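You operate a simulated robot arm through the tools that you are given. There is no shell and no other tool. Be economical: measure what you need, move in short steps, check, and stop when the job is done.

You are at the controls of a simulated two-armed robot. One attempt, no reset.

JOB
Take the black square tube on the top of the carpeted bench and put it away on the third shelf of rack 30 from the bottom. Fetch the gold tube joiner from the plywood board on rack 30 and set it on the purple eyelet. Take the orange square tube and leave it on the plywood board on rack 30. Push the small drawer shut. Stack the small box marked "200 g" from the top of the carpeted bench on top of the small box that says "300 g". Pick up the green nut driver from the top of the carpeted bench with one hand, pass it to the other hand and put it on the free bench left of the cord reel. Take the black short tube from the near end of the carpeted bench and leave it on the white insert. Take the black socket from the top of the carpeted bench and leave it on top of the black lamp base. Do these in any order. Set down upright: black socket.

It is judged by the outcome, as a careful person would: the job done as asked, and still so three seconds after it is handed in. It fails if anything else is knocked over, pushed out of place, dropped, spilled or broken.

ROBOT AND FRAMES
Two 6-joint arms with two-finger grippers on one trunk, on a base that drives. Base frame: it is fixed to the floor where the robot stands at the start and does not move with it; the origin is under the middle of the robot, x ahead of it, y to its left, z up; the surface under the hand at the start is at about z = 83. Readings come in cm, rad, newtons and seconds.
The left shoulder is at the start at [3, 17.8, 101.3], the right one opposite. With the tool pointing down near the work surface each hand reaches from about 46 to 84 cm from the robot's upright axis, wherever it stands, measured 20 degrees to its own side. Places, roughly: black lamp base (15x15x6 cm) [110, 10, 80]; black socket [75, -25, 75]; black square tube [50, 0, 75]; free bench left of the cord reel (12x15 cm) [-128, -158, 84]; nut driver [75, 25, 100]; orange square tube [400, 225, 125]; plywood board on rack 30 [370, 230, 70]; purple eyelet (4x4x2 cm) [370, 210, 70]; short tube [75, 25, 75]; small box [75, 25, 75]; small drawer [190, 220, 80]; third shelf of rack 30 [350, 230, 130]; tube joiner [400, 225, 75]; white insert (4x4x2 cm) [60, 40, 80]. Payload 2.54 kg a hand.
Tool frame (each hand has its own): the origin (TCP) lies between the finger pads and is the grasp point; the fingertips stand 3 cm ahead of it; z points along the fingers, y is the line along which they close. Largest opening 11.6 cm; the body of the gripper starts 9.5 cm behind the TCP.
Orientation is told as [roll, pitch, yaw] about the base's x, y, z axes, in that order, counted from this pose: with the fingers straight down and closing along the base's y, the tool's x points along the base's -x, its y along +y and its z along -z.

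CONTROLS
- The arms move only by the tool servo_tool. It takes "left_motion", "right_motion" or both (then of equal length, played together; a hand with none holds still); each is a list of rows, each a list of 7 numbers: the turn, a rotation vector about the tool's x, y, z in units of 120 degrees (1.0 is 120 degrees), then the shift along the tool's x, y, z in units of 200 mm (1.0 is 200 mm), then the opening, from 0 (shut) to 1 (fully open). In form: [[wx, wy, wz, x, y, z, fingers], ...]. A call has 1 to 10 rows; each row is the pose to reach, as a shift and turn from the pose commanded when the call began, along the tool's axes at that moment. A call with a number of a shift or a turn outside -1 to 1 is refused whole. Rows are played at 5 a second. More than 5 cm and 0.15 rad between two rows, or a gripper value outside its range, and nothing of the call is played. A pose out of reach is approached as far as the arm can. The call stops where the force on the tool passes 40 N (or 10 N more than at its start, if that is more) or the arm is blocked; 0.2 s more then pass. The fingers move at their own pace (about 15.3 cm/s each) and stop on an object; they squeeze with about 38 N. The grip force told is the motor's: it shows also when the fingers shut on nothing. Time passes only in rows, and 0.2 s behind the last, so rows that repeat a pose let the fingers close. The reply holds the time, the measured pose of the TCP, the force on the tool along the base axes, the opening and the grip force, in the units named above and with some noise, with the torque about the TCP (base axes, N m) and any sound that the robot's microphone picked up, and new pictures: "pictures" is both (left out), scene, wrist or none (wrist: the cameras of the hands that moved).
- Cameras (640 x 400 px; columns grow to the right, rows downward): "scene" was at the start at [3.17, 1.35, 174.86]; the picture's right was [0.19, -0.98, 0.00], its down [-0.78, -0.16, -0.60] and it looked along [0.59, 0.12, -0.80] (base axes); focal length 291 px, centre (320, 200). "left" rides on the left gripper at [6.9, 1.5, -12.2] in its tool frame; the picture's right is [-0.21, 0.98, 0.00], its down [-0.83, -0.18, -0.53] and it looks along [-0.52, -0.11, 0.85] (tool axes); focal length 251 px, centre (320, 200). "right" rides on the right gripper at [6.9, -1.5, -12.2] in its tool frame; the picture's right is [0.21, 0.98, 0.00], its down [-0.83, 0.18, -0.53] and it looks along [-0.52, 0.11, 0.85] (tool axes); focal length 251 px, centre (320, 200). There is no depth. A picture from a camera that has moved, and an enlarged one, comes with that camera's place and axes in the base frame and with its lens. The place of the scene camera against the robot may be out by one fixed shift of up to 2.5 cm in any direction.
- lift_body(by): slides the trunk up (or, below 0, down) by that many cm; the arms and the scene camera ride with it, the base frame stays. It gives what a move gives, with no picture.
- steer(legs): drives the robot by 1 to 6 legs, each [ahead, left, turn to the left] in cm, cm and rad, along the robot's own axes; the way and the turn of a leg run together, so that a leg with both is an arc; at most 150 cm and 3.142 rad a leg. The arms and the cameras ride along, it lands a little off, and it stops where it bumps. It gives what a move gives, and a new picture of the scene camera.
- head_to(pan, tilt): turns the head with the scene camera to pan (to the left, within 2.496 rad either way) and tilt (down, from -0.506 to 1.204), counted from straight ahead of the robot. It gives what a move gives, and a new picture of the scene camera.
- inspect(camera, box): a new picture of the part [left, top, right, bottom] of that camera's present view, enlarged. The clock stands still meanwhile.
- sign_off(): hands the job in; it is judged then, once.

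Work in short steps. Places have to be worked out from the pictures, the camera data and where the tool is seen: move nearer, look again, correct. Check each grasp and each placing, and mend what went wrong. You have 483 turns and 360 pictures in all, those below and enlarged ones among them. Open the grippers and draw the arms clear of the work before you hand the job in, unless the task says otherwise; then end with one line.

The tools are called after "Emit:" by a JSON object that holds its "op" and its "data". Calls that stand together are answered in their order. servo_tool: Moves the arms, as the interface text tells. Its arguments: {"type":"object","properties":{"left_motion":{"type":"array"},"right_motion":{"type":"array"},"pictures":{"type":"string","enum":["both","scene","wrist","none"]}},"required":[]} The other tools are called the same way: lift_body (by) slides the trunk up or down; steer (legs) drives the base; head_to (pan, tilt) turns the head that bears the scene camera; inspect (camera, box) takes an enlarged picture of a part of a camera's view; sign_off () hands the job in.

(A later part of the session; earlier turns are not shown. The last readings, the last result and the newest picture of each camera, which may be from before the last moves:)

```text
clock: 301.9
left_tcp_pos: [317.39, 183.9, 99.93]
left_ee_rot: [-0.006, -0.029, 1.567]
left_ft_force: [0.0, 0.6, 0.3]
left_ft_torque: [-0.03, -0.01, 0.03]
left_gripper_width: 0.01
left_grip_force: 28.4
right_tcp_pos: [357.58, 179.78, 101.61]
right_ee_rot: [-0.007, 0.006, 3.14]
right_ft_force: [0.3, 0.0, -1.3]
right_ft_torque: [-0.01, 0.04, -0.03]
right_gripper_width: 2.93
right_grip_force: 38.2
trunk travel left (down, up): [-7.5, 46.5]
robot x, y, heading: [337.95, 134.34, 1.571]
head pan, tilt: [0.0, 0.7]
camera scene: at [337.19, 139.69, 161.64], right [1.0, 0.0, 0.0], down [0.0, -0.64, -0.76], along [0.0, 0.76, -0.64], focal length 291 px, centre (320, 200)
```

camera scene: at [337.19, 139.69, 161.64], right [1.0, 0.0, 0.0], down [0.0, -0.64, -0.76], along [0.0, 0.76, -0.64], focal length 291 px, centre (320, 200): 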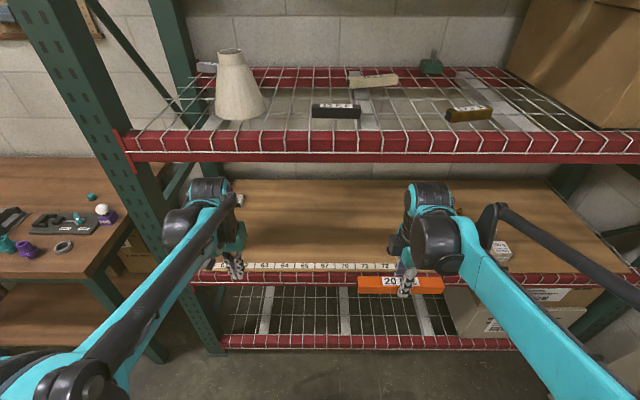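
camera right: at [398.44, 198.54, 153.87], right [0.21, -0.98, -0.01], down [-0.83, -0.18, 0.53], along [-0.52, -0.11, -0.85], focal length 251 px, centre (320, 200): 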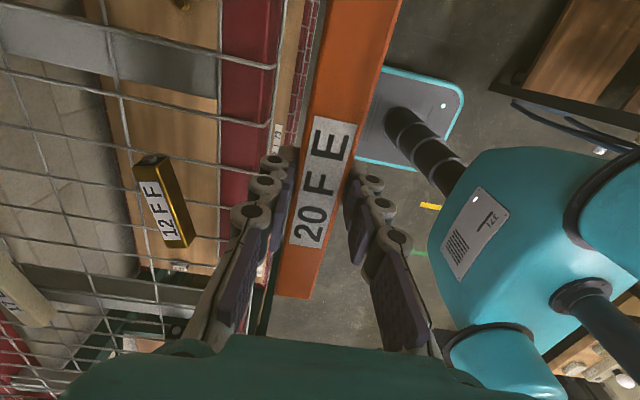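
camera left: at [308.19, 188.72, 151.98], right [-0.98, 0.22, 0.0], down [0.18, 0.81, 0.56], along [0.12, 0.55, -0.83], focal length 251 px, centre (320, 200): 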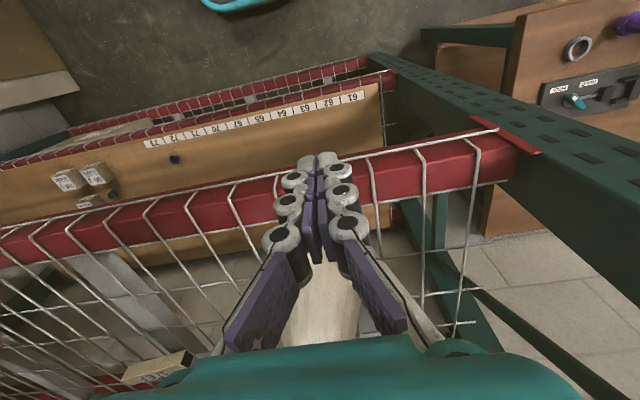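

The blue frame stands fine. Now nudge 5 cm forward and bring the orange tube down in front of the plywood level.

Emit:
{"op": "steer", "data": {"legs": [[5, 0, 0]]}}

Emit:
{"op": "servo_tool", "data": {"right_motion": [[0, 0, 0, -0.15, 0, 0.15, 0], [0, 0, 0, -0.3, 0, 0.3, 0], [0, 0, 0, -0.45, 0, 0.45, 0], [0, 0, 0, -0.6, -0.1, 0.6, 0], [0, 0, 0, -0.625, -0.3, 0.65, 0], [0, 0, 0, -0.625, -0.5, 0.65, 0], [0, 0, 0, -0.625, -0.6, 0.65, 0]], "pictures": "both"}}

```text
clock: 302.8
left_tcp_pos: [317.32, 189.1, 99.76]
left_ee_rot: [-0.009, -0.027, 1.568]
left_ft_force: [-0.6, 0.9, 0.2]
left_ft_torque: [-0.05, -0.03, -0.01]
left_gripper_width: 0.0
left_grip_force: 28.5
right_tcp_pos: [357.46, 185.11, 101.6]
right_ee_rot: [-0.005, 0.006, 3.142]
right_ft_force: [0.0, 0.9, -1.9]
right_ft_torque: [-0.06, 0.02, -0.03]
right_gripper_width: 2.91
right_grip_force: 37.9
trunk travel left (down, up): [-7.5, 46.5]
robot x, y, heading: [338.49, 139.26, 1.569]
head pan, tilt: [0.0, 0.7]
camera scene: at [337.15, 145.02, 161.63], right [1.0, 0.01, 0.0], down [0.0, -0.65, -0.76], along [0.0, 0.76, -0.65], focal length 291 px, centre (320, 200)
```

scene: 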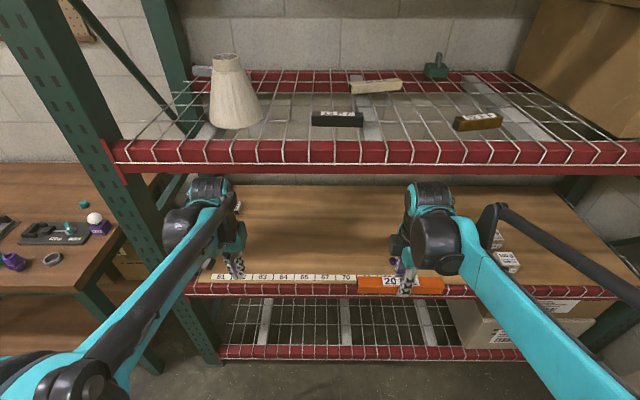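

```text
clock: 304.4
left_tcp_pos: [317.3, 189.04, 99.96]
left_ee_rot: [-0.007, -0.028, 1.569]
left_ft_force: [-0.4, 0.1, -0.4]
left_ft_torque: [0.03, 0.01, -0.02]
left_gripper_width: 0.01
left_grip_force: 28.4
right_tcp_pos: [344.86, 196.86, 88.7]
right_ee_rot: [-0.009, 0.003, 3.141]
right_ft_force: [0.1, -0.3, -1.3]
right_ft_torque: [0.01, -0.01, -0.07]
right_gripper_width: 2.89
right_grip_force: 38.1
trunk travel left (down, up): [-7.5, 46.5]
robot x, y, heading: [338.27, 139.23, 1.575]
head pan, tilt: [0.0, 0.7]
camera scene: at [337.15, 144.79, 161.64], right [1.0, 0.01, 0.0], down [0.0, -0.64, -0.76], along [0.0, 0.76, -0.64], focal length 291 px, centre (320, 200)
camera right: at [351.58, 198.45, 100.89], right [0.21, -0.98, -0.01], down [-0.83, -0.18, 0.53], along [-0.52, -0.11, -0.85], focal length 251 px, centre (320, 200)
```

scene: 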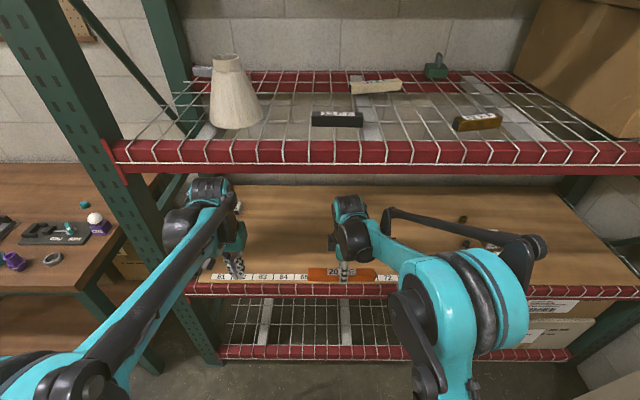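
right: 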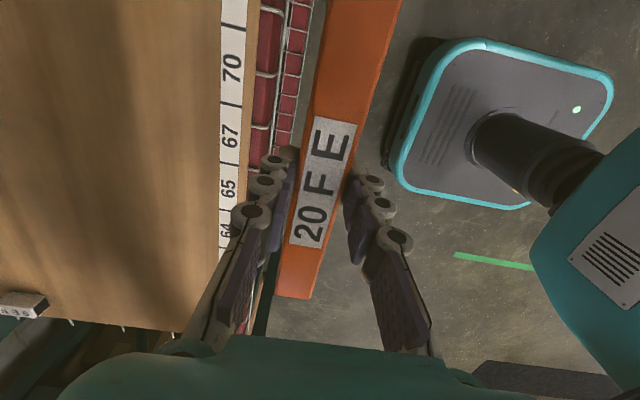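

Move the tube straight in over the plywood.

Emit:
{"op": "servo_tool", "data": {"right_motion": [[0, 0, 0, 0, -0.2, 0, 0], [0, 0, 0, 0, -0.4, 0, 0], [0, 0, 0, 0, -0.6, 0, 0], [0, 0, 0, 0, -0.8, 0, 0], [0, 0, 0, 0, -1, 0, 0], [0, 0, 0, 0, -1, 0, 0]], "pictures": "both"}}

```text
clock: 305.8
left_tcp_pos: [317.46, 188.04, 100.31]
left_ee_rot: [-0.005, -0.036, 1.568]
left_ft_force: [0.3, 0.3, -0.5]
left_ft_torque: [-0.01, -0.03, 0.0]
left_gripper_width: 0.01
left_grip_force: 28.9
right_tcp_pos: [344.92, 216.3, 89.42]
right_ee_rot: [-0.017, 0.005, 3.14]
right_ft_force: [-0.4, 0.0, -1.5]
right_ft_torque: [0.01, 0.02, -0.03]
right_gripper_width: 2.93
right_grip_force: 38.1
trunk travel left (down, up): [-7.5, 46.5]
robot x, y, heading: [338.46, 138.91, 1.582]
head pan, tilt: [0.0, 0.7]
camera scene: at [337.24, 143.35, 161.65], right [1.0, 0.01, 0.0], down [0.0, -0.64, -0.77], along [0.0, 0.77, -0.64], focal length 291 px, centre (320, 200)
camera right: at [351.63, 217.66, 101.66], right [0.21, -0.98, -0.01], down [-0.83, -0.19, 0.53], along [-0.52, -0.1, -0.85], focal length 251 px, centre (320, 200)
```

scene: 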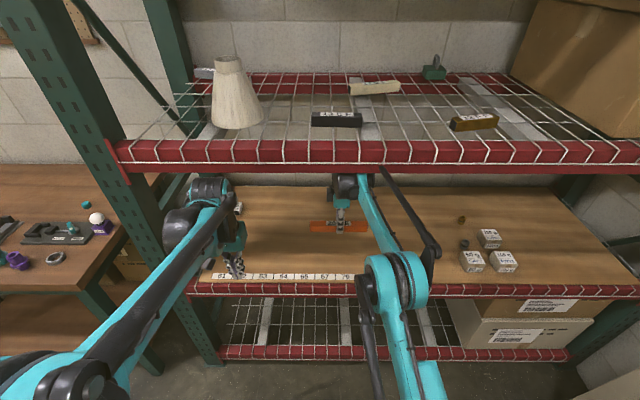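
right: 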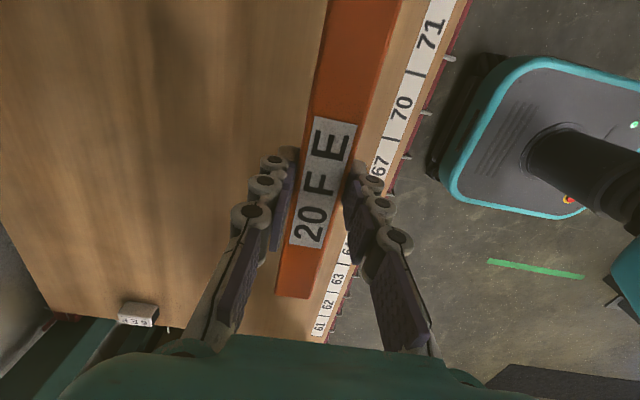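

The base shifted back slightly, so the forearm may be brushing the shelf beam; lower the hand to relieve it.

Emit:
{"op": "servo_tool", "data": {"right_motion": [[0, 0, 0, 0, 0, 0.12, 0], [0, 0, 0, 0, 0, 0.25, 0], [0, 0, 0, 0, 0, 0.4, 0], [0, 0, 0, 0, 0, 0.5, 0]], "pictures": "both"}}

```text
clock: 306.8
left_tcp_pos: [317.3, 189.04, 99.91]
left_ee_rot: [-0.008, -0.027, 1.569]
left_ft_force: [0.1, -0.7, 0.1]
left_ft_torque: [0.05, -0.03, 0.0]
left_gripper_width: 0.0
left_grip_force: 29.0
right_tcp_pos: [344.92, 217.01, 79.02]
right_ee_rot: [-0.006, 0.005, 3.141]
right_ft_force: [0.5, 0.8, -0.9]
right_ft_torque: [-0.03, -0.02, -0.02]
right_gripper_width: 2.9
right_grip_force: 37.6
trunk travel left (down, up): [-7.5, 46.5]
robot x, y, heading: [338.43, 139.5, 1.574]
head pan, tilt: [0.0, 0.7]
camera scene: at [337.14, 144.77, 161.64], right [1.0, 0.01, 0.0], down [0.0, -0.64, -0.76], along [0.0, 0.76, -0.64], focal length 291 px, centre (320, 200)
camera right: at [351.79, 218.59, 91.1], right [0.21, -0.98, -0.01], down [-0.83, -0.18, 0.53], along [-0.52, -0.11, -0.85], focal length 251 px, centre (320, 200)
```

scene: 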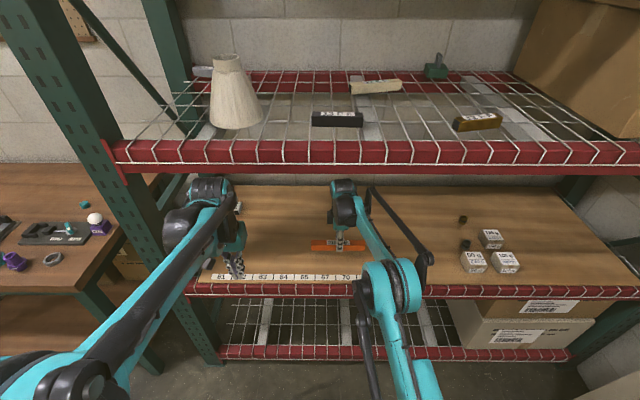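
right: 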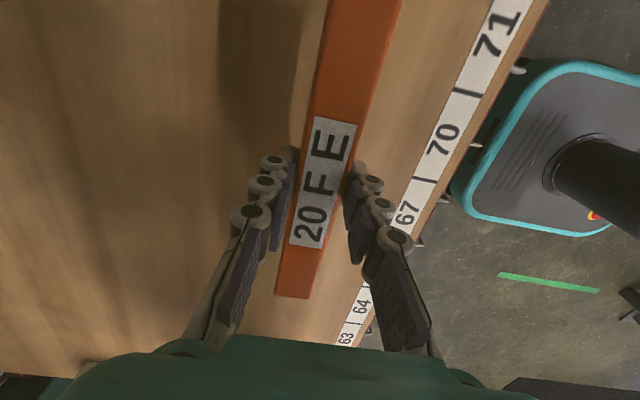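

Relieved (pose normal again). Lower to contact.

Emit:
{"op": "servo_tool", "data": {"right_motion": [[0, 0, 0, 0, 0, 0.08, 0], [0, 0, 0, 0, 0, 0.14, 0], [0, 0, 0, 0, 0, 0.17, 0], [0, 0, 0, 0, 0, 0.19, 0], [0, 0, 0, 0, 0, 0.21, 0]], "pictures": "none"}}

```text
clock: 308.0
left_tcp_pos: [317.39, 188.89, 99.84]
left_ee_rot: [-0.008, -0.029, 1.568]
left_ft_force: [-1.0, -0.2, 0.4]
left_ft_torque: [-0.03, 0.01, -0.03]
left_gripper_width: 0.01
left_grip_force: 28.6
right_tcp_pos: [345.03, 217.03, 74.63]
right_ee_rot: [-0.006, 0.006, 3.142]
right_ft_force: [0.2, -0.2, -0.7]
right_ft_torque: [-0.03, -0.04, 0.01]
right_gripper_width: 2.9
right_grip_force: 37.7
trunk travel left (down, up): [-7.5, 46.5]
robot x, y, heading: [338.44, 139.05, 1.576]
head pan, tilt: [0.0, 0.7]
```

Emit:
{"op": "servo_tool", "data": {"right_motion": [[0, 0, 0, 0, 0, 0.015, 0], [0, 0, 0, 0, 0, 0.03, 0], [0, 0, 0, 0, 0, 0.045, 0], [0, 0, 0, 0, 0, 0.06, 0], [0, 0, 0, 0, 0, 0.075, 0], [0, 0, 0, 0, 0, 0.09, 0]], "pictures": "none"}}

```text
clock: 309.1
left_tcp_pos: [317.37, 188.89, 100.03]
left_ee_rot: [-0.009, -0.03, 1.569]
left_ft_force: [-0.3, -0.3, 0.7]
left_ft_torque: [0.01, -0.01, 0.04]
left_gripper_width: 0.03
left_grip_force: 28.7
right_tcp_pos: [344.95, 217.02, 73.85]
right_ee_rot: [-0.009, 0.004, 3.143]
right_ft_force: [0.4, -5.5, 19.4]
right_ft_torque: [-0.25, 0.01, -0.02]
right_gripper_width: 2.9
right_grip_force: 38.0
trunk travel left (down, up): [-7.5, 46.5]
robot x, y, heading: [338.41, 139.59, 1.58]
head pan, tilt: [0.0, 0.7]
stopped in row 5 (right hand): the force on the tool passed its limit at 43 N (the readings are from after the stop); the commanded pose is now the measured one
```

Contact (board ≈70.5). Release, rise a little and withdraw low.

Emit:
{"op": "servo_tool", "data": {"right_motion": [[0, 0, 0, 0, 0, -0.005, 0], [0, 0, 0, 0, 0, -0.005, 0.4], [0, 0, 0, 0, 0, -0.005, 0.5], [0, 0, 0, 0, 0, -0.005, 0.5], [0, 0, 0, 0, 0, -0.15, 0.5], [0, 0, 0, 0, 0, -0.28, 0.5], [0, 0, 0, 0, 0.2, -0.28, 0.5], [0, 0, 0, 0, 0.45, -0.28, 0.5], [0, 0, 0, 0, 0.7, -0.28, 0.5], [0, 0, 0, 0, 0.9, -0.3, 0.5]], "pictures": "both"}}

```text
clock: 311.3
left_tcp_pos: [317.38, 188.78, 99.97]
left_ee_rot: [-0.009, -0.029, 1.57]
left_ft_force: [0.2, -0.2, 1.3]
left_ft_torque: [0.01, 0.01, 0.01]
left_gripper_width: 0.0
left_grip_force: 28.4
right_tcp_pos: [345.0, 199.14, 79.2]
right_ee_rot: [-0.008, 0.006, 3.139]
right_ft_force: [-1.2, 0.0, -0.9]
right_ft_torque: [0.04, -0.02, 0.0]
right_gripper_width: 5.82
right_grip_force: 0.1
trunk travel left (down, up): [-7.5, 46.5]
robot x, y, heading: [338.31, 139.39, 1.577]
head pan, tilt: [0.0, 0.7]
camera scene: at [337.14, 144.68, 161.64], right [1.0, 0.01, 0.0], down [0.0, -0.64, -0.77], along [0.0, 0.77, -0.64], focal length 291 px, centre (320, 200)
camera right: at [351.86, 200.5, 91.48], right [0.21, -0.98, -0.01], down [-0.83, -0.18, 0.53], along [-0.52, -0.11, -0.85], focal length 251 px, centre (320, 200)
```

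scene: 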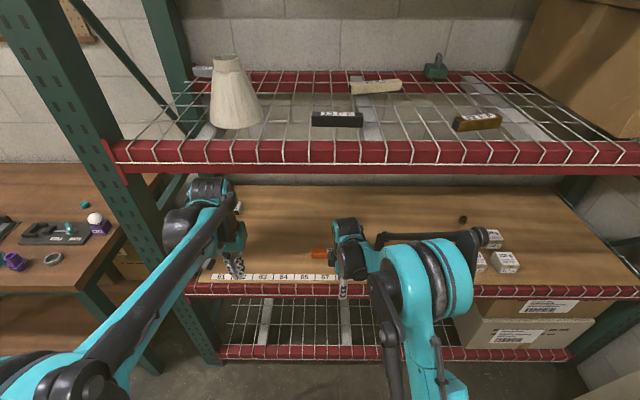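
right: 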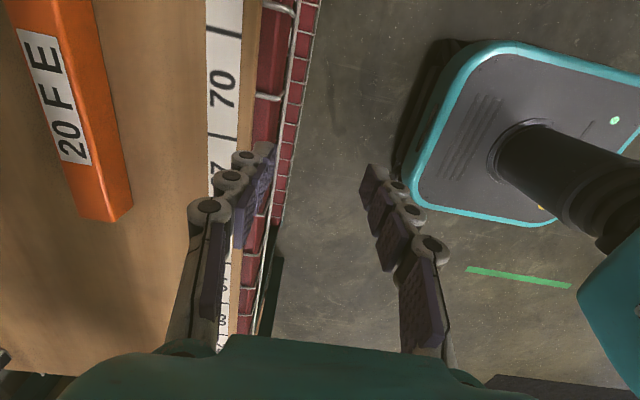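

Orange tube is on the board. Next the gold joiner: pull the right hand back and unwind its yaw.

Emit:
{"op": "servo_tool", "data": {"right_motion": [[0, 0, 0.07, 0.02, 0.1, -0.0, 0.5], [0, 0, 0.14, 0.05, 0.2, -0.1, 0.5], [0, 0, 0.21, 0.1, 0.3, -0.2, 0.5], [0, 0, 0.28, 0.15, 0.4, -0.3, 0.5], [0, 0, 0.35, 0.2, 0.45, -0.4, 0.5], [0, 0, 0.42, 0.25, 0.45, -0.4, 0.5], [0, 0, 0.49, 0.3, 0.45, -0.4, 0.6], [0, 0, 0.56, 0.35, 0.45, -0.4, 0.6], [0, 0, 0.63, 0.4, 0.45, -0.4, 0.6], [0, 0, 0.7, 0.45, 0.45, -0.4, 0.6]], "pictures": "none"}}

Emit:
{"op": "steer", "data": {"legs": [[0, -38, 0]]}}

Emit:
{"op": "inspect", "data": {"camera": "right", "box": [0, 0, 640, 400]}}

```text
clock: 313.5
left_tcp_pos: [317.33, 189.06, 99.89]
left_ee_rot: [-0.006, -0.029, 1.569]
left_ft_force: [0.0, -0.7, -0.5]
left_ft_torque: [0.01, 0.02, 0.01]
left_gripper_width: 0.01
left_grip_force: 28.6
right_tcp_pos: [354.05, 189.99, 87.34]
right_ee_rot: [-0.005, -0.007, 1.673]
right_ft_force: [0.2, -0.7, 1.2]
right_ft_torque: [-0.01, 0.03, 0.0]
right_gripper_width: 6.95
right_grip_force: 0.1
trunk travel left (down, up): [-7.5, 46.5]
robot x, y, heading: [338.63, 139.3, 1.574]
head pan, tilt: [0.0, 0.7]
```

```text
clock: 315.9
left_tcp_pos: [355.46, 189.25, 99.85]
left_ee_rot: [-0.007, -0.029, 1.567]
left_ft_force: [-0.1, 0.3, 0.6]
left_ft_torque: [-0.02, 0.03, -0.02]
left_gripper_width: 0.01
left_grip_force: 28.6
right_tcp_pos: [392.01, 190.11, 87.32]
right_ee_rot: [-0.004, -0.005, 1.674]
right_ft_force: [-0.1, 0.5, 1.0]
right_ft_torque: [-0.01, 0.01, 0.01]
right_gripper_width: 6.94
right_grip_force: 0.2
trunk travel left (down, up): [-7.5, 46.5]
robot x, y, heading: [376.08, 139.22, 1.578]
head pan, tilt: [0.0, 0.7]
camera scene: at [375.17, 144.98, 161.64], right [1.0, 0.0, 0.0], down [0.0, -0.64, -0.76], along [0.0, 0.76, -0.64], focal length 291 px, centre (320, 200)
```

scene: 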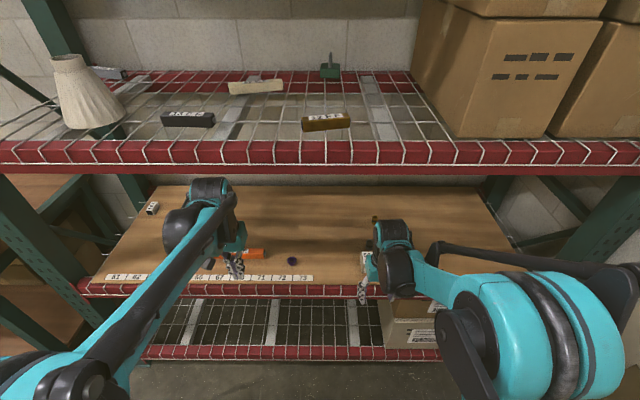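

```text
1.00 times, centred on (320, 200) of right (not enlarged: the box is as wide or as high as the picture)
camera zoom: at [394.17, 183.47, 99.49], right [-0.95, -0.31, -0.01], down [-0.27, 0.8, 0.54], along [-0.16, 0.51, -0.84], focal length 251 px, centre (320, 200)
```

zoom: 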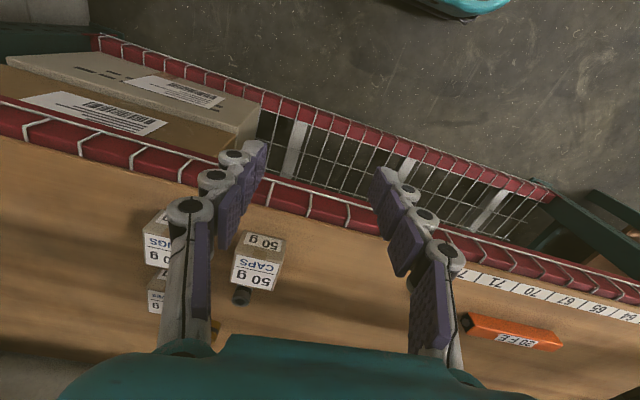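

Gold joiner ≈(398.8, 235.5), behind the small black one at (395.6, 222). Tilt the right hand 50° forward so the arm stays under the shelf, and move to the rack's front.

Emit:
{"op": "servo_tool", "data": {"right_motion": [[0, -0.06, 0.008, -0.05, -0.06, 0.0, 0.6], [0, -0.12, 0.016, -0.12, -0.12, 0.0, 0.6], [0, -0.18, 0.024, -0.22, -0.18, 0.0, 0.6], [0, -0.24, 0.03, -0.32, -0.24, 0.0, 0.6], [0, -0.3, 0.036, -0.45, -0.3, 0.02, 0.6], [0, -0.36, 0.042, -0.58, -0.36, 0.03, 0.6], [0, -0.417, 0.05, -0.71, -0.415, 0.05, 0.6]], "pictures": "both"}}

```text
clock: 317.5
left_tcp_pos: [355.32, 189.21, 99.88]
left_ee_rot: [-0.007, -0.028, 1.568]
left_ft_force: [0.1, -0.3, -0.5]
left_ft_torque: [-0.01, 0.02, -0.02]
left_gripper_width: 0.02
left_grip_force: 28.0
right_tcp_pos: [399.08, 205.24, 86.6]
right_ee_rot: [0.06, -0.879, 1.536]
right_ft_force: [-0.5, 0.2, -0.2]
right_ft_torque: [0.03, -0.04, 0.02]
right_gripper_width: 6.95
right_grip_force: 0.1
trunk travel left (down, up): [-7.5, 46.5]
robot x, y, heading: [376.35, 139.68, 1.576]
head pan, tilt: [0.0, 0.7]
camera scene: at [375.09, 145.08, 161.63], right [1.0, 0.0, 0.0], down [0.0, -0.64, -0.76], along [0.0, 0.76, -0.64], focal length 291 px, centre (320, 200)
camera right: at [400.79, 191.53, 88.87], right [-0.98, -0.15, -0.13], down [-0.15, 0.11, 0.98], along [-0.13, 0.98, -0.13], focal length 251 px, centre (320, 200)
```

scene: 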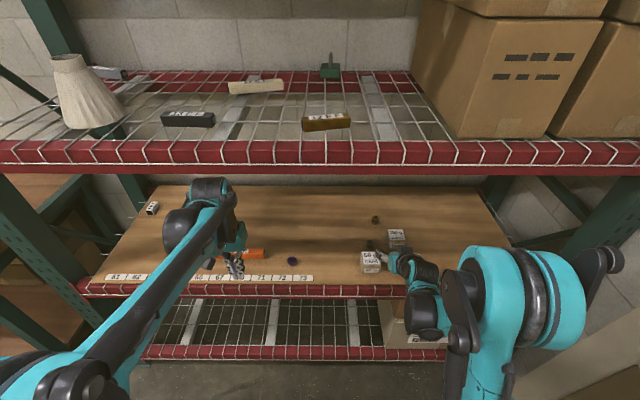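
right: 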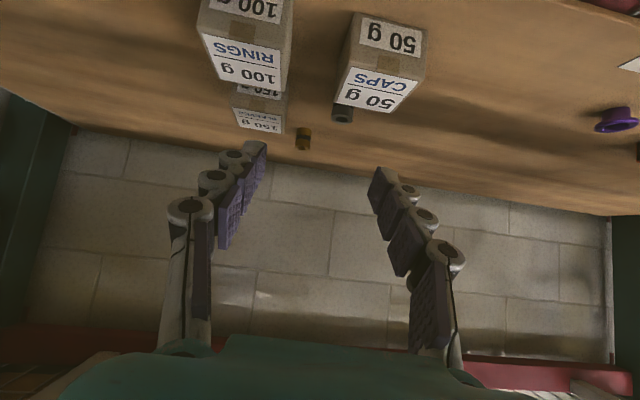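

Good low view: joiner at (399.4, 234.8), ~3.8 cm tall, 2.5 cm wide. Move in above the boxes.

Emit:
{"op": "servo_tool", "data": {"right_motion": [[0, 0, 0, -0.1, -0.01, 0.2, 0.6], [0, 0, 0, -0.2, -0.015, 0.43, 0.6], [0, 0, 0, -0.297, -0.015, 0.665, 0.6], [0, 0, 0, -0.297, -0.015, 0.665, 0.6]], "pictures": "both"}}

```text
refused: row 2 steps farther than a row can; nothing moved
```

Emit:
{"op": "servo_tool", "data": {"right_motion": [[0, 0, 0, -0.08, -0.005, 0.18, 0.6], [0, 0, 0, -0.16, -0.01, 0.35, 0.6], [0, 0, 0, -0.23, -0.015, 0.51, 0.6], [0, 0, 0, -0.297, -0.015, 0.665, 0.6], [0, 0, 0, -0.297, -0.015, 0.665, 0.6]], "pictures": "both"}}

```text
clock: 318.7
left_tcp_pos: [355.22, 189.22, 99.94]
left_ee_rot: [-0.011, -0.029, 1.568]
left_ft_force: [0.2, 0.4, 0.2]
left_ft_torque: [0.01, 0.01, -0.02]
left_gripper_width: 0.0
left_grip_force: 28.5
right_tcp_pos: [398.92, 219.32, 82.8]
right_ee_rot: [0.057, -0.879, 1.537]
right_ft_force: [0.0, 0.3, 1.0]
right_ft_torque: [0.05, 0.04, 0.01]
right_gripper_width: 6.94
right_grip_force: 0.0
trunk travel left (down, up): [-7.5, 46.5]
robot x, y, heading: [376.0, 139.51, 1.575]
head pan, tilt: [0.0, 0.7]
camera scene: at [375.05, 144.94, 161.64], right [1.0, 0.0, 0.0], down [0.0, -0.64, -0.77], along [0.0, 0.77, -0.64], focal length 291 px, centre (320, 200)
camera right: at [400.59, 205.58, 85.11], right [-0.98, -0.15, -0.13], down [-0.15, 0.11, 0.98], along [-0.13, 0.98, -0.13], focal length 251 px, centre (320, 200)
```

scene: 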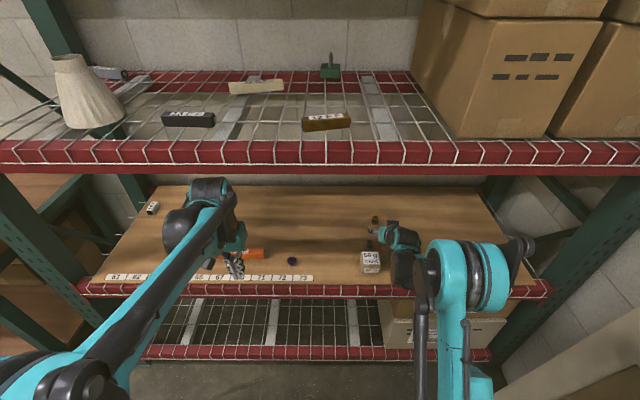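
right: 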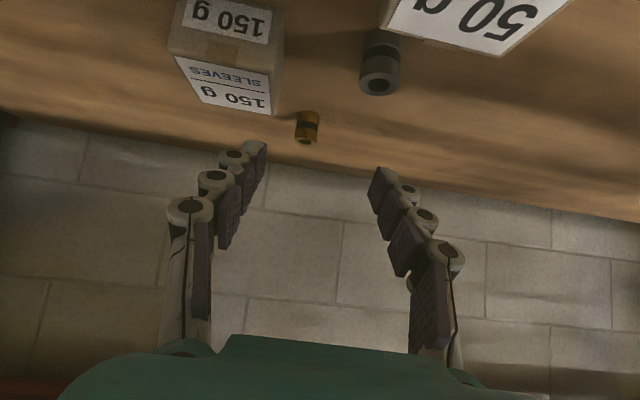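

Path is clear of the 150 g box. Continue along the tool axis to the joiner.

Emit:
{"op": "servo_tool", "data": {"right_motion": [[0, 0, 0, -0.06, -0.01, 0.19, 0.5], [0, 0, 0, -0.128, -0.02, 0.38, 0.5], [0, 0, 0, -0.128, -0.022, 0.56, 0.5], [0, 0, 0, -0.128, -0.022, 0.72, 0.5], [0, 0, 0, -0.128, -0.022, 0.84, 0.5], [0, 0, 0, -0.128, -0.022, 0.89, 0.5], [0, 0, 0, -0.128, -0.022, 0.89, 0.5]], "pictures": "wrist"}}

```text
clock: 320.3
left_tcp_pos: [355.41, 189.25, 99.98]
left_ee_rot: [-0.006, -0.029, 1.567]
left_ft_force: [0.0, 0.3, 0.4]
left_ft_torque: [0.0, 0.03, 0.01]
left_gripper_width: 0.0
left_grip_force: 28.2
right_tcp_pos: [398.63, 234.19, 73.66]
right_ee_rot: [0.059, -0.88, 1.538]
right_ft_force: [-0.1, 0.1, -0.3]
right_ft_torque: [-0.01, 0.0, 0.01]
right_gripper_width: 5.81
right_grip_force: 0.1
right hand out of reach, approached as far as the arm can: row 6, 7
trunk travel left (down, up): [-7.5, 46.5]
robot x, y, heading: [376.44, 139.42, 1.578]
head pan, tilt: [0.0, 0.7]
camera right: at [400.34, 220.43, 76.03], right [-0.98, -0.15, -0.13], down [-0.15, 0.11, 0.98], along [-0.13, 0.98, -0.13], focal length 251 px, centre (320, 200)
```

right: 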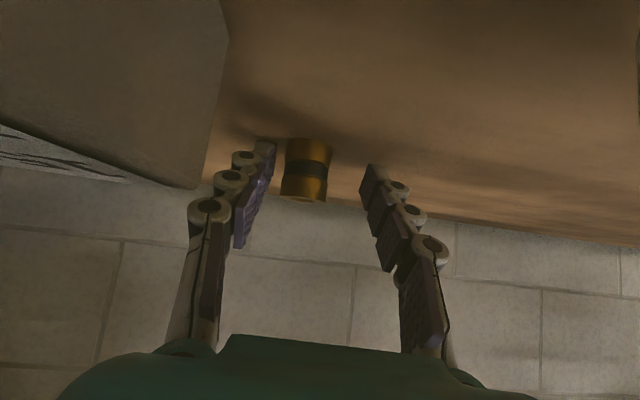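

Joiner is 0.9 cm to +x of the hand's centre; shift and check.

Emit:
{"op": "servo_tool", "data": {"right_motion": [[0, 0, 0, 0, -0.025, -0.01, 0.5], [0, 0, 0, 0, -0.045, -0.01, 0.5], [0, 0, 0, 0, -0.045, -0.01, 0.5]], "pictures": "wrist"}}

```text
clock: 321.1
left_tcp_pos: [355.24, 189.22, 99.98]
left_ee_rot: [-0.009, -0.03, 1.568]
left_ft_force: [0.6, 0.2, -0.3]
left_ft_torque: [0.0, 0.01, 0.04]
left_gripper_width: 0.02
left_grip_force: 28.3
right_tcp_pos: [399.47, 233.99, 73.8]
right_ee_rot: [0.057, -0.881, 1.537]
right_ft_force: [-0.3, 0.2, -1.1]
right_ft_torque: [-0.02, 0.01, -0.01]
right_gripper_width: 5.77
right_grip_force: 0.1
trunk travel left (down, up): [-7.5, 46.5]
robot x, y, heading: [376.6, 139.54, 1.577]
head pan, tilt: [0.0, 0.7]
camera right: at [401.33, 220.27, 76.1], right [-0.98, -0.15, -0.13], down [-0.15, 0.11, 0.98], along [-0.13, 0.98, -0.13], focal length 251 px, centre (320, 200)
```

right: 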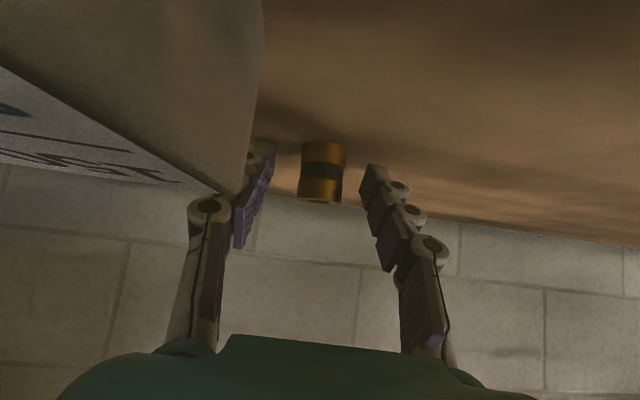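

Centred now. Close.

Emit:
{"op": "servo_tool", "data": {"right_motion": [[0, 0, 0, 0, 0, 0, 0.3], [0, 0, 0, 0, 0, 0, 0], [0, 0, 0, 0, 0, 0, 0]], "pictures": "wrist"}}

```text
clock: 321.9
left_tcp_pos: [355.27, 189.22, 99.96]
left_ee_rot: [-0.008, -0.028, 1.566]
left_ft_force: [0.7, -0.1, 0.7]
left_ft_torque: [-0.02, -0.02, 0.0]
left_gripper_width: 0.0
left_grip_force: 28.2
right_tcp_pos: [399.47, 234.03, 73.63]
right_ee_rot: [0.056, -0.879, 1.539]
right_ft_force: [-0.2, 0.3, 0.8]
right_ft_torque: [0.0, -0.05, 0.03]
right_gripper_width: 2.88
right_grip_force: 38.4
trunk travel left (down, up): [-7.5, 46.5]
robot x, y, heading: [376.47, 139.61, 1.578]
head pan, tilt: [0.0, 0.7]
camera right: at [401.32, 220.27, 76.11], right [-0.98, -0.15, -0.13], down [-0.15, 0.11, 0.98], along [-0.13, 0.98, -0.13], focal length 251 px, centre (320, 200)
```

right: 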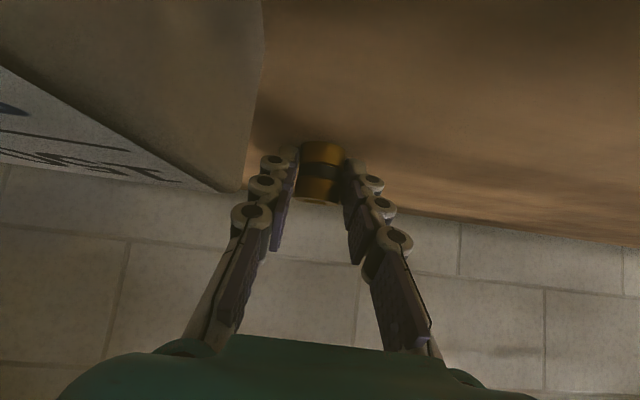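

Gripped (2.9 cm). Withdraw along the axis, then straight back.

Emit:
{"op": "servo_tool", "data": {"right_motion": [[0, 0, 0, 0, 0, -0.15, 0], [0, 0, 0, 0, 0, -0.35, 0], [0, 0, 0, 0, 0, -0.55, 0], [0, 0, 0, 0.13, 0, -0.7, 0], [0, 0, 0, 0.26, 0, -0.86, 0], [0, 0, 0, 0.38, 0, -1, 0], [0, 0, 0, 0.38, 0, -1, 0]], "pictures": "both"}}

```text
clock: 323.5
left_tcp_pos: [355.38, 189.25, 99.95]
left_ee_rot: [-0.007, -0.028, 1.567]
left_ft_force: [0.3, 0.0, 0.1]
left_ft_torque: [0.03, 0.0, -0.02]
left_gripper_width: 0.0
left_grip_force: 28.5
right_tcp_pos: [400.03, 213.81, 80.68]
right_ee_rot: [0.061, -0.88, 1.534]
right_ft_force: [0.3, 0.5, -0.8]
right_ft_torque: [0.0, 0.02, -0.02]
right_gripper_width: 2.89
right_grip_force: 37.7
trunk travel left (down, up): [-7.5, 46.5]
robot x, y, heading: [376.34, 139.85, 1.58]
head pan, tilt: [0.0, 0.7]
camera scene: at [375.06, 145.02, 161.64], right [1.0, 0.0, 0.0], down [0.0, -0.64, -0.76], along [0.0, 0.76, -0.64], focal length 291 px, centre (320, 200)
camera right: at [401.77, 200.06, 83.0], right [-0.98, -0.15, -0.13], down [-0.15, 0.11, 0.98], along [-0.13, 0.98, -0.13], focal length 251 px, centre (320, 200)
```

scene: 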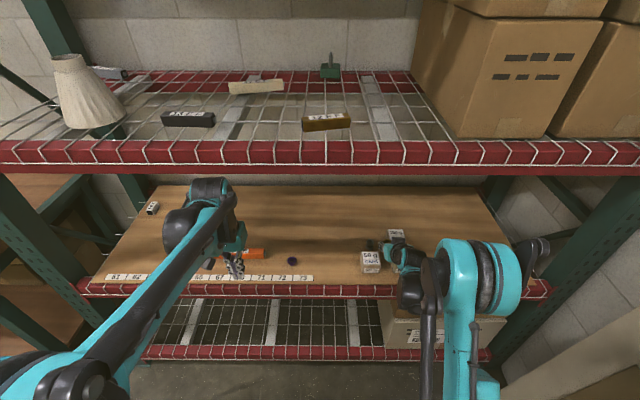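
right: 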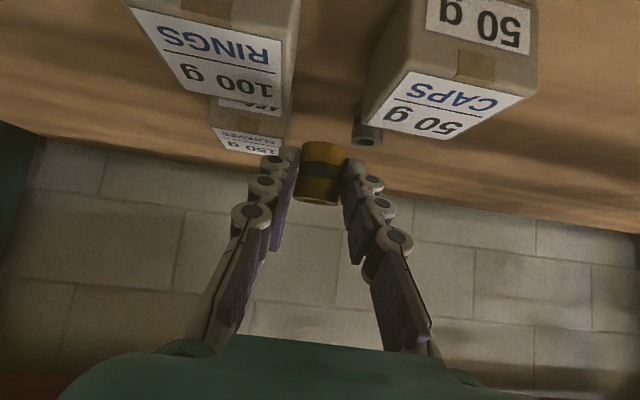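

Joiner held upright. Pull back 12 cm clear of the boxes and sidestep left toward the purple eyelet (~(366.6, 213.6)).

Emit:
{"op": "servo_tool", "data": {"right_motion": [[0, 0, 0, 0.1, 0, -0.17, 0], [0, 0, 0, 0.23, 0, -0.34, 0], [0, 0, 0, 0.36, 0, -0.5, 0]], "pictures": "none"}}

Emit:
{"op": "steer", "data": {"legs": [[0, 33, 0]]}}

Emit:
{"op": "inspect", "data": {"camera": "right", "box": [0, 0, 640, 400]}}

```text
clock: 324.3
left_tcp_pos: [355.23, 189.11, 100.02]
left_ee_rot: [-0.008, -0.03, 1.569]
left_ft_force: [-0.5, -0.4, -0.4]
left_ft_torque: [0.02, 0.02, -0.02]
left_gripper_width: 0.02
left_grip_force: 29.0
right_tcp_pos: [400.36, 201.52, 81.95]
right_ee_rot: [0.057, -0.875, 1.538]
right_ft_force: [-0.5, -0.2, -0.1]
right_ft_torque: [0.01, -0.04, -0.02]
right_gripper_width: 2.91
right_grip_force: 38.7
right hand out of reach, approached as far as the arm can: row 3
trunk travel left (down, up): [-7.5, 46.5]
robot x, y, heading: [376.69, 139.64, 1.572]
head pan, tilt: [0.0, 0.7]
```

```text
clock: 326.5
left_tcp_pos: [321.79, 188.92, 99.81]
left_ee_rot: [-0.007, -0.028, 1.569]
left_ft_force: [-0.4, 0.4, -0.4]
left_ft_torque: [0.0, -0.07, -0.01]
left_gripper_width: 0.0
left_grip_force: 28.6
right_tcp_pos: [367.0, 201.68, 81.82]
right_ee_rot: [0.058, -0.876, 1.543]
right_ft_force: [-1.5, -0.2, 1.1]
right_ft_torque: [-0.01, -0.02, -0.04]
right_gripper_width: 2.89
right_grip_force: 38.3
trunk travel left (down, up): [-7.5, 46.5]
robot x, y, heading: [342.85, 139.35, 1.58]
head pan, tilt: [0.0, 0.7]
camera scene: at [341.75, 144.79, 161.64], right [1.0, 0.01, 0.0], down [0.01, -0.64, -0.76], along [-0.01, 0.76, -0.64], focal length 291 px, centre (320, 200)
```

scene: 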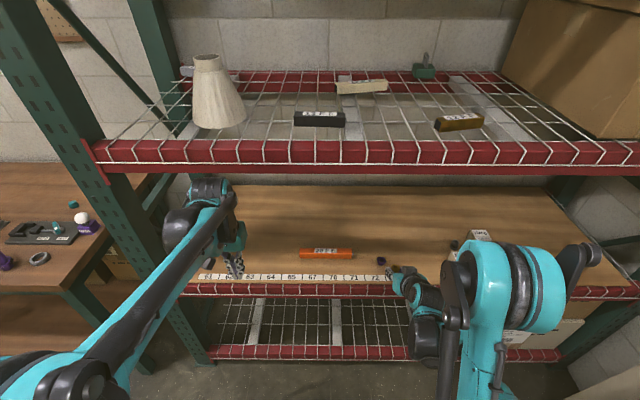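

```text
1.00 times, centred on (320, 200) of right (not enlarged: the box is as wide or as high as the picture)
camera zoom: at [368.74, 187.77, 84.26], right [-0.98, -0.15, -0.13], down [-0.15, 0.12, 0.98], along [-0.13, 0.98, -0.14], focal length 251 px, centre (320, 200)
```

zoom: 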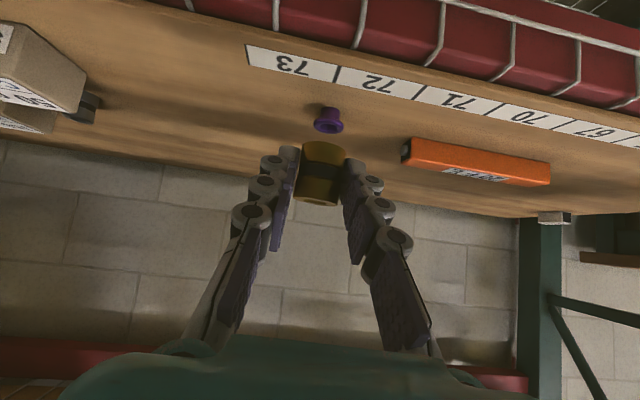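

Eyelet clearly seen at ≈(365.5, 213.6), top z≈72.4. Move the joiner above it (z≈80).

Emit:
{"op": "servo_tool", "data": {"right_motion": [[0, 0, 0, -0.1, 0.025, 0.16, 0], [0, 0, 0, -0.2, 0.05, 0.32, 0], [0, 0, 0, -0.288, 0.075, 0.483, 0], [0, 0, 0, -0.288, 0.075, 0.483, 0]], "pictures": "none"}}

Emit:
{"op": "inspect", "data": {"camera": "right", "box": [220, 60, 420, 220]}}

```text
clock: 327.5
left_tcp_pos: [322.02, 189.07, 99.87]
left_ee_rot: [-0.006, -0.027, 1.57]
left_ft_force: [0.3, 0.2, 0.5]
left_ft_torque: [-0.04, -0.01, 0.02]
left_gripper_width: 0.02
left_grip_force: 28.7
right_tcp_pos: [365.19, 212.47, 80.27]
right_ee_rot: [0.059, -0.875, 1.54]
right_ft_force: [1.2, 0.6, -0.5]
right_ft_torque: [-0.02, -0.01, -0.03]
right_gripper_width: 2.89
right_grip_force: 37.7
trunk travel left (down, up): [-7.5, 46.5]
robot x, y, heading: [343.07, 139.47, 1.578]
head pan, tilt: [0.0, 0.7]
```

```text
2.50 times, centred on (320, 140) of right
camera zoom: at [366.95, 198.73, 82.65], right [-0.98, -0.15, -0.13], down [-0.15, 0.12, 0.98], along [-0.13, 0.98, -0.14], focal length 629 px, centre (320, 350)
```

zoom: 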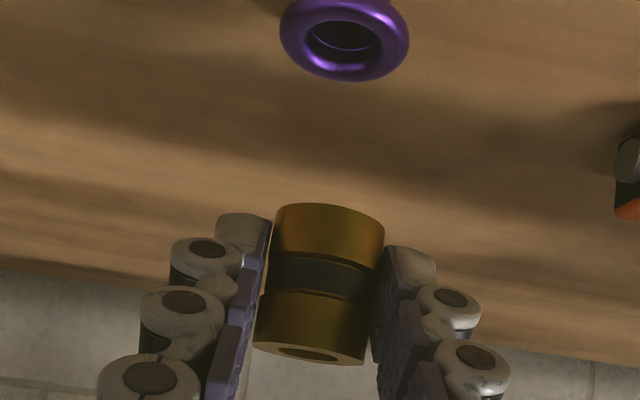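

Nearly aligned (need +0.35 cm in y). Lower 4 cm with that correction.

Emit:
{"op": "servo_tool", "data": {"right_motion": [[0, 0, 0, 0.04, -0.003, 0.06, 0], [0, 0, 0, 0.09, -0.005, 0.1, 0], [0, 0, 0, 0.135, -0.005, 0.135, 0], [0, 0, 0, 0.135, -0.005, 0.135, 0]], "pictures": "none"}}

Emit:
{"op": "inspect", "data": {"camera": "right", "box": [220, 60, 420, 220]}}

```text
clock: 328.5
left_tcp_pos: [321.96, 188.89, 99.93]
left_ee_rot: [-0.006, -0.028, 1.569]
left_ft_force: [-0.4, -0.4, 0.7]
left_ft_torque: [0.0, -0.03, 0.0]
left_gripper_width: 0.0
left_grip_force: 28.9
right_tcp_pos: [365.21, 212.96, 76.54]
right_ee_rot: [0.059, -0.877, 1.54]
right_ft_force: [0.6, 0.1, 0.3]
right_ft_torque: [0.0, 0.03, -0.02]
right_gripper_width: 2.87
right_grip_force: 38.2
trunk travel left (down, up): [-7.5, 46.5]
robot x, y, heading: [342.93, 139.65, 1.578]
head pan, tilt: [0.0, 0.7]
```

```text
2.50 times, centred on (320, 140) of right
camera zoom: at [366.92, 199.17, 78.88], right [-0.98, -0.15, -0.13], down [-0.15, 0.12, 0.98], along [-0.13, 0.98, -0.14], focal length 629 px, centre (320, 350)
```

zoom: 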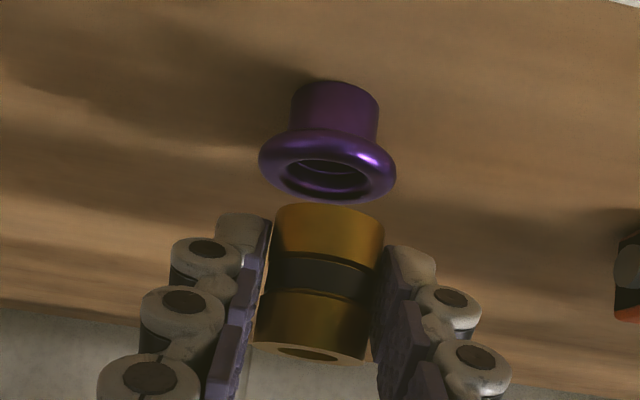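

The joiner sits ~1.1 cm further in (+y) than the eyelet. Shift back by that and look again.

Emit:
{"op": "servo_tool", "data": {"right_motion": [[0, 0, 0, 0.018, -0.004, -0.021, 0], [0, 0, 0, 0.035, -0.007, -0.042, 0], [0, 0, 0, 0.035, -0.007, -0.042, 0]], "pictures": "none"}}

Emit:
{"op": "inspect", "data": {"camera": "right", "box": [220, 60, 420, 220]}}

```text
clock: 329.3
left_tcp_pos: [322.03, 189.01, 99.89]
left_ee_rot: [-0.006, -0.028, 1.569]
left_ft_force: [0.0, 0.3, 0.5]
left_ft_torque: [0.01, 0.0, -0.01]
left_gripper_width: 0.0
left_grip_force: 29.1
right_tcp_pos: [365.39, 211.72, 76.58]
right_ee_rot: [0.056, -0.876, 1.539]
right_ft_force: [0.4, 0.0, 0.4]
right_ft_torque: [0.01, -0.01, 0.02]
right_gripper_width: 2.86
right_grip_force: 38.2
trunk travel left (down, up): [-7.5, 46.5]
robot x, y, heading: [343.51, 139.38, 1.583]
head pan, tilt: [0.0, 0.7]
```

```text
2.50 times, centred on (320, 140) of right
camera zoom: at [367.24, 198.08, 78.84], right [-0.98, -0.15, -0.13], down [-0.15, 0.12, 0.98], along [-0.13, 0.98, -0.14], focal length 629 px, centre (320, 350)
```

zoom: 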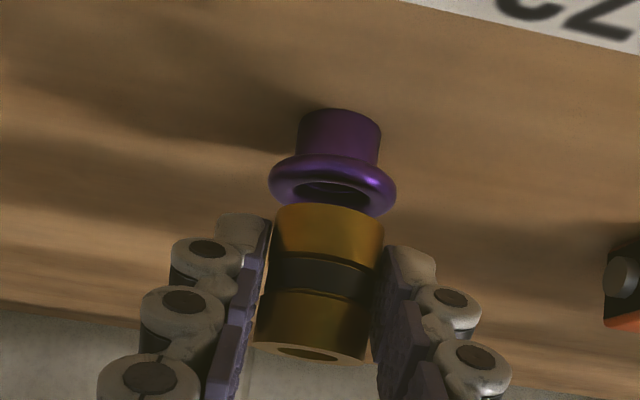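

Well aligned now. Lower 0.6 cm and check.

Emit:
{"op": "servo_tool", "data": {"right_motion": [[0, 0, 0, 0.012, 0, 0.008, 0], [0, 0, 0, 0.026, 0, 0.015, 0], [0, 0, 0, 0.026, 0, 0.015, 0]], "pictures": "none"}}

Emit:
{"op": "inspect", "data": {"camera": "right", "box": [250, 80, 390, 200]}}

```text
clock: 330.1
left_tcp_pos: [322.11, 189.08, 99.89]
left_ee_rot: [-0.009, -0.032, 1.57]
left_ft_force: [-0.1, 0.1, -0.2]
left_ft_torque: [-0.02, -0.06, -0.05]
left_gripper_width: 0.0
left_grip_force: 28.7
right_tcp_pos: [365.34, 211.77, 75.79]
right_ee_rot: [0.06, -0.878, 1.54]
right_ft_force: [0.3, 0.6, -0.5]
right_ft_torque: [0.0, 0.02, 0.0]
right_gripper_width: 2.85
right_grip_force: 38.1
trunk travel left (down, up): [-7.5, 46.5]
robot x, y, heading: [343.18, 139.4, 1.573]
head pan, tilt: [0.0, 0.7]
```

```text
3.33 times, centred on (320, 140) of right
camera zoom: at [367.14, 197.95, 78.22], right [-0.98, -0.15, -0.13], down [-0.15, 0.12, 0.98], along [-0.13, 0.98, -0.14], focal length 838 px, centre (320, 400)
```

zoom: 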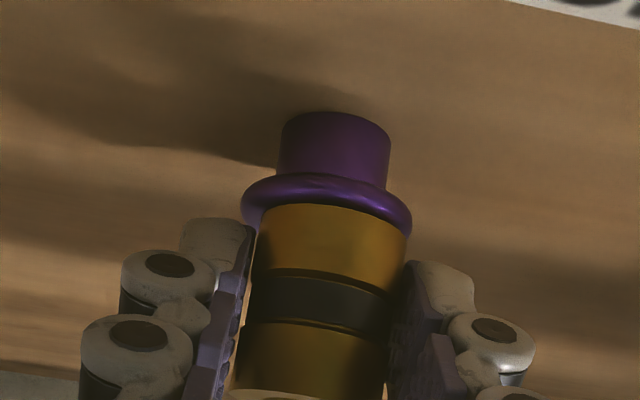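

Almost touching and centred. Lower in 1 mm steps to contact.

Emit:
{"op": "servo_tool", "data": {"right_motion": [[0, 0, 0, 0.004, 0, 0.003, 0], [0, 0, 0, 0.008, 0, 0.006, 0], [0, 0, 0, 0.012, 0, 0.009, 0]], "pictures": "none"}}

Emit:
{"op": "inspect", "data": {"camera": "right", "box": [250, 80, 390, 200]}}

```text
clock: 330.9
left_tcp_pos: [322.01, 188.85, 100.02]
left_ee_rot: [-0.008, -0.029, 1.569]
left_ft_force: [-0.9, 0.3, -0.5]
left_ft_torque: [-0.02, 0.0, 0.0]
left_gripper_width: 0.02
left_grip_force: 28.7
right_tcp_pos: [365.26, 211.74, 75.73]
right_ee_rot: [0.058, -0.879, 1.539]
right_ft_force: [3.3, 1.5, 14.8]
right_ft_torque: [0.27, -0.25, -0.07]
right_gripper_width: 2.87
right_grip_force: 38.3
trunk travel left (down, up): [-7.5, 46.5]
robot x, y, heading: [343.03, 139.55, 1.576]
head pan, tilt: [0.0, 0.7]
```

```text
3.33 times, centred on (320, 140) of right
camera zoom: at [367.11, 197.94, 78.06], right [-0.98, -0.15, -0.13], down [-0.15, 0.11, 0.98], along [-0.13, 0.98, -0.13], focal length 838 px, centre (320, 400)
```

zoom: 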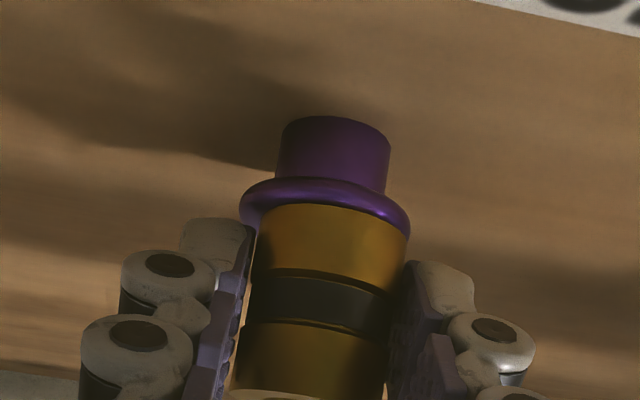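

Light contact, well centred. Ease off, open slightly, and check that it stands.

Emit:
{"op": "servo_tool", "data": {"right_motion": [[0, 0, 0, -0.004, 0, -0.003, 0], [0, 0, 0, -0.004, 0, -0.003, 0.28], [0, 0, 0, -0.004, 0, -0.003, 0.32], [0, 0, 0, -0.004, 0, -0.003, 0.38], [0, 0, 0, -0.004, 0, -0.003, 0.4]], "pictures": "none"}}

Emit:
{"op": "inspect", "data": {"camera": "right", "box": [220, 60, 420, 220]}}

```text
clock: 332.1
left_tcp_pos: [322.05, 188.97, 99.92]
left_ee_rot: [-0.007, -0.028, 1.569]
left_ft_force: [-0.6, -1.0, 0.7]
left_ft_torque: [0.0, 0.0, -0.02]
left_gripper_width: 0.0
left_grip_force: 28.9
right_tcp_pos: [365.38, 211.76, 75.68]
right_ee_rot: [0.06, -0.876, 1.54]
right_ft_force: [-0.2, -0.1, -0.5]
right_ft_torque: [0.02, -0.01, -0.01]
right_gripper_width: 4.62
right_grip_force: 0.1
trunk travel left (down, up): [-7.5, 46.5]
robot x, y, heading: [342.82, 139.32, 1.578]
head pan, tilt: [0.0, 0.7]
```

```text
2.50 times, centred on (320, 140) of right
camera zoom: at [367.12, 198.02, 78.02], right [-0.98, -0.15, -0.13], down [-0.15, 0.12, 0.98], along [-0.13, 0.98, -0.14], focal length 629 px, centre (320, 350)
```

zoom: 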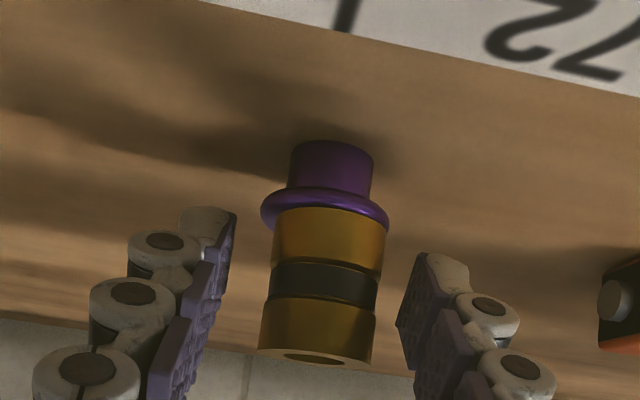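

Joiner stands on the eyelet. Withdraw along the tool axis.

Emit:
{"op": "servo_tool", "data": {"right_motion": [[0, 0, 0, 0, 0, -0.05, 0.45], [0, 0, 0, 0, 0, -0.15, 0.5], [0, 0, 0, 0.05, 0, -0.3, 0.5], [0, 0, 0, 0.15, 0, -0.45, 0.5], [0, 0, 0, 0.2, 0, -0.5, 0.5]], "pictures": "both"}}

```text
clock: 333.3
left_tcp_pos: [322.02, 189.05, 99.92]
left_ee_rot: [-0.006, -0.027, 1.57]
left_ft_force: [-0.2, -0.4, 0.3]
left_ft_torque: [0.0, 0.0, 0.01]
left_gripper_width: 0.01
left_grip_force: 28.4
right_tcp_pos: [365.91, 203.22, 80.22]
right_ee_rot: [0.058, -0.874, 1.541]
right_ft_force: [0.8, -0.9, -0.5]
right_ft_torque: [-0.02, 0.02, 0.0]
right_gripper_width: 5.81
right_grip_force: 0.1
right hand out of reach, approached as far as the arm can: row 4, 5
trunk travel left (down, up): [-7.5, 46.5]
robot x, y, heading: [343.26, 139.34, 1.579]
head pan, tilt: [0.0, 0.7]
camera scene: at [341.87, 144.82, 161.64], right [1.0, 0.01, 0.0], down [0.0, -0.64, -0.76], along [-0.01, 0.76, -0.64], focal length 291 px, centre (320, 200)
camera right: at [367.57, 189.57, 82.72], right [-0.98, -0.15, -0.13], down [-0.15, 0.12, 0.98], along [-0.13, 0.98, -0.14], focal length 251 px, centre (320, 200)
```

scene: 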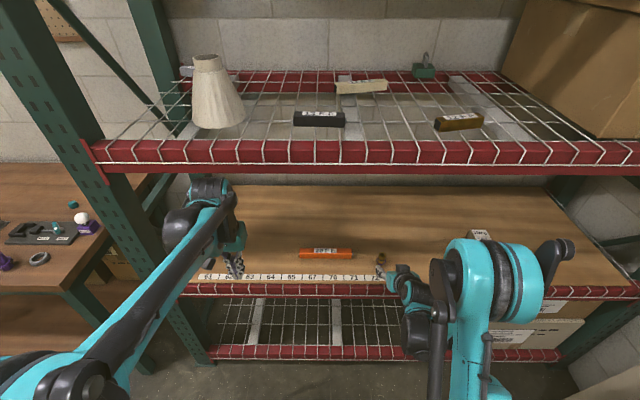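
right: 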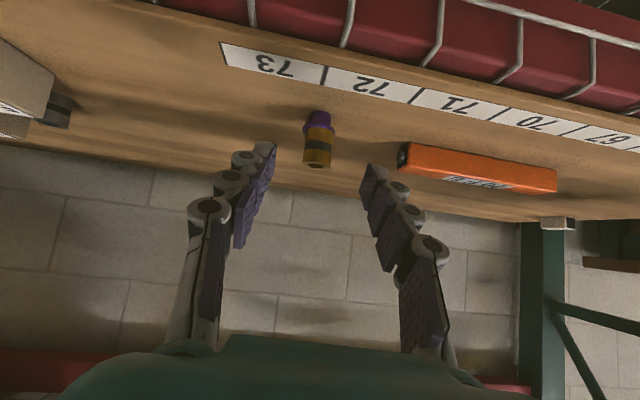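

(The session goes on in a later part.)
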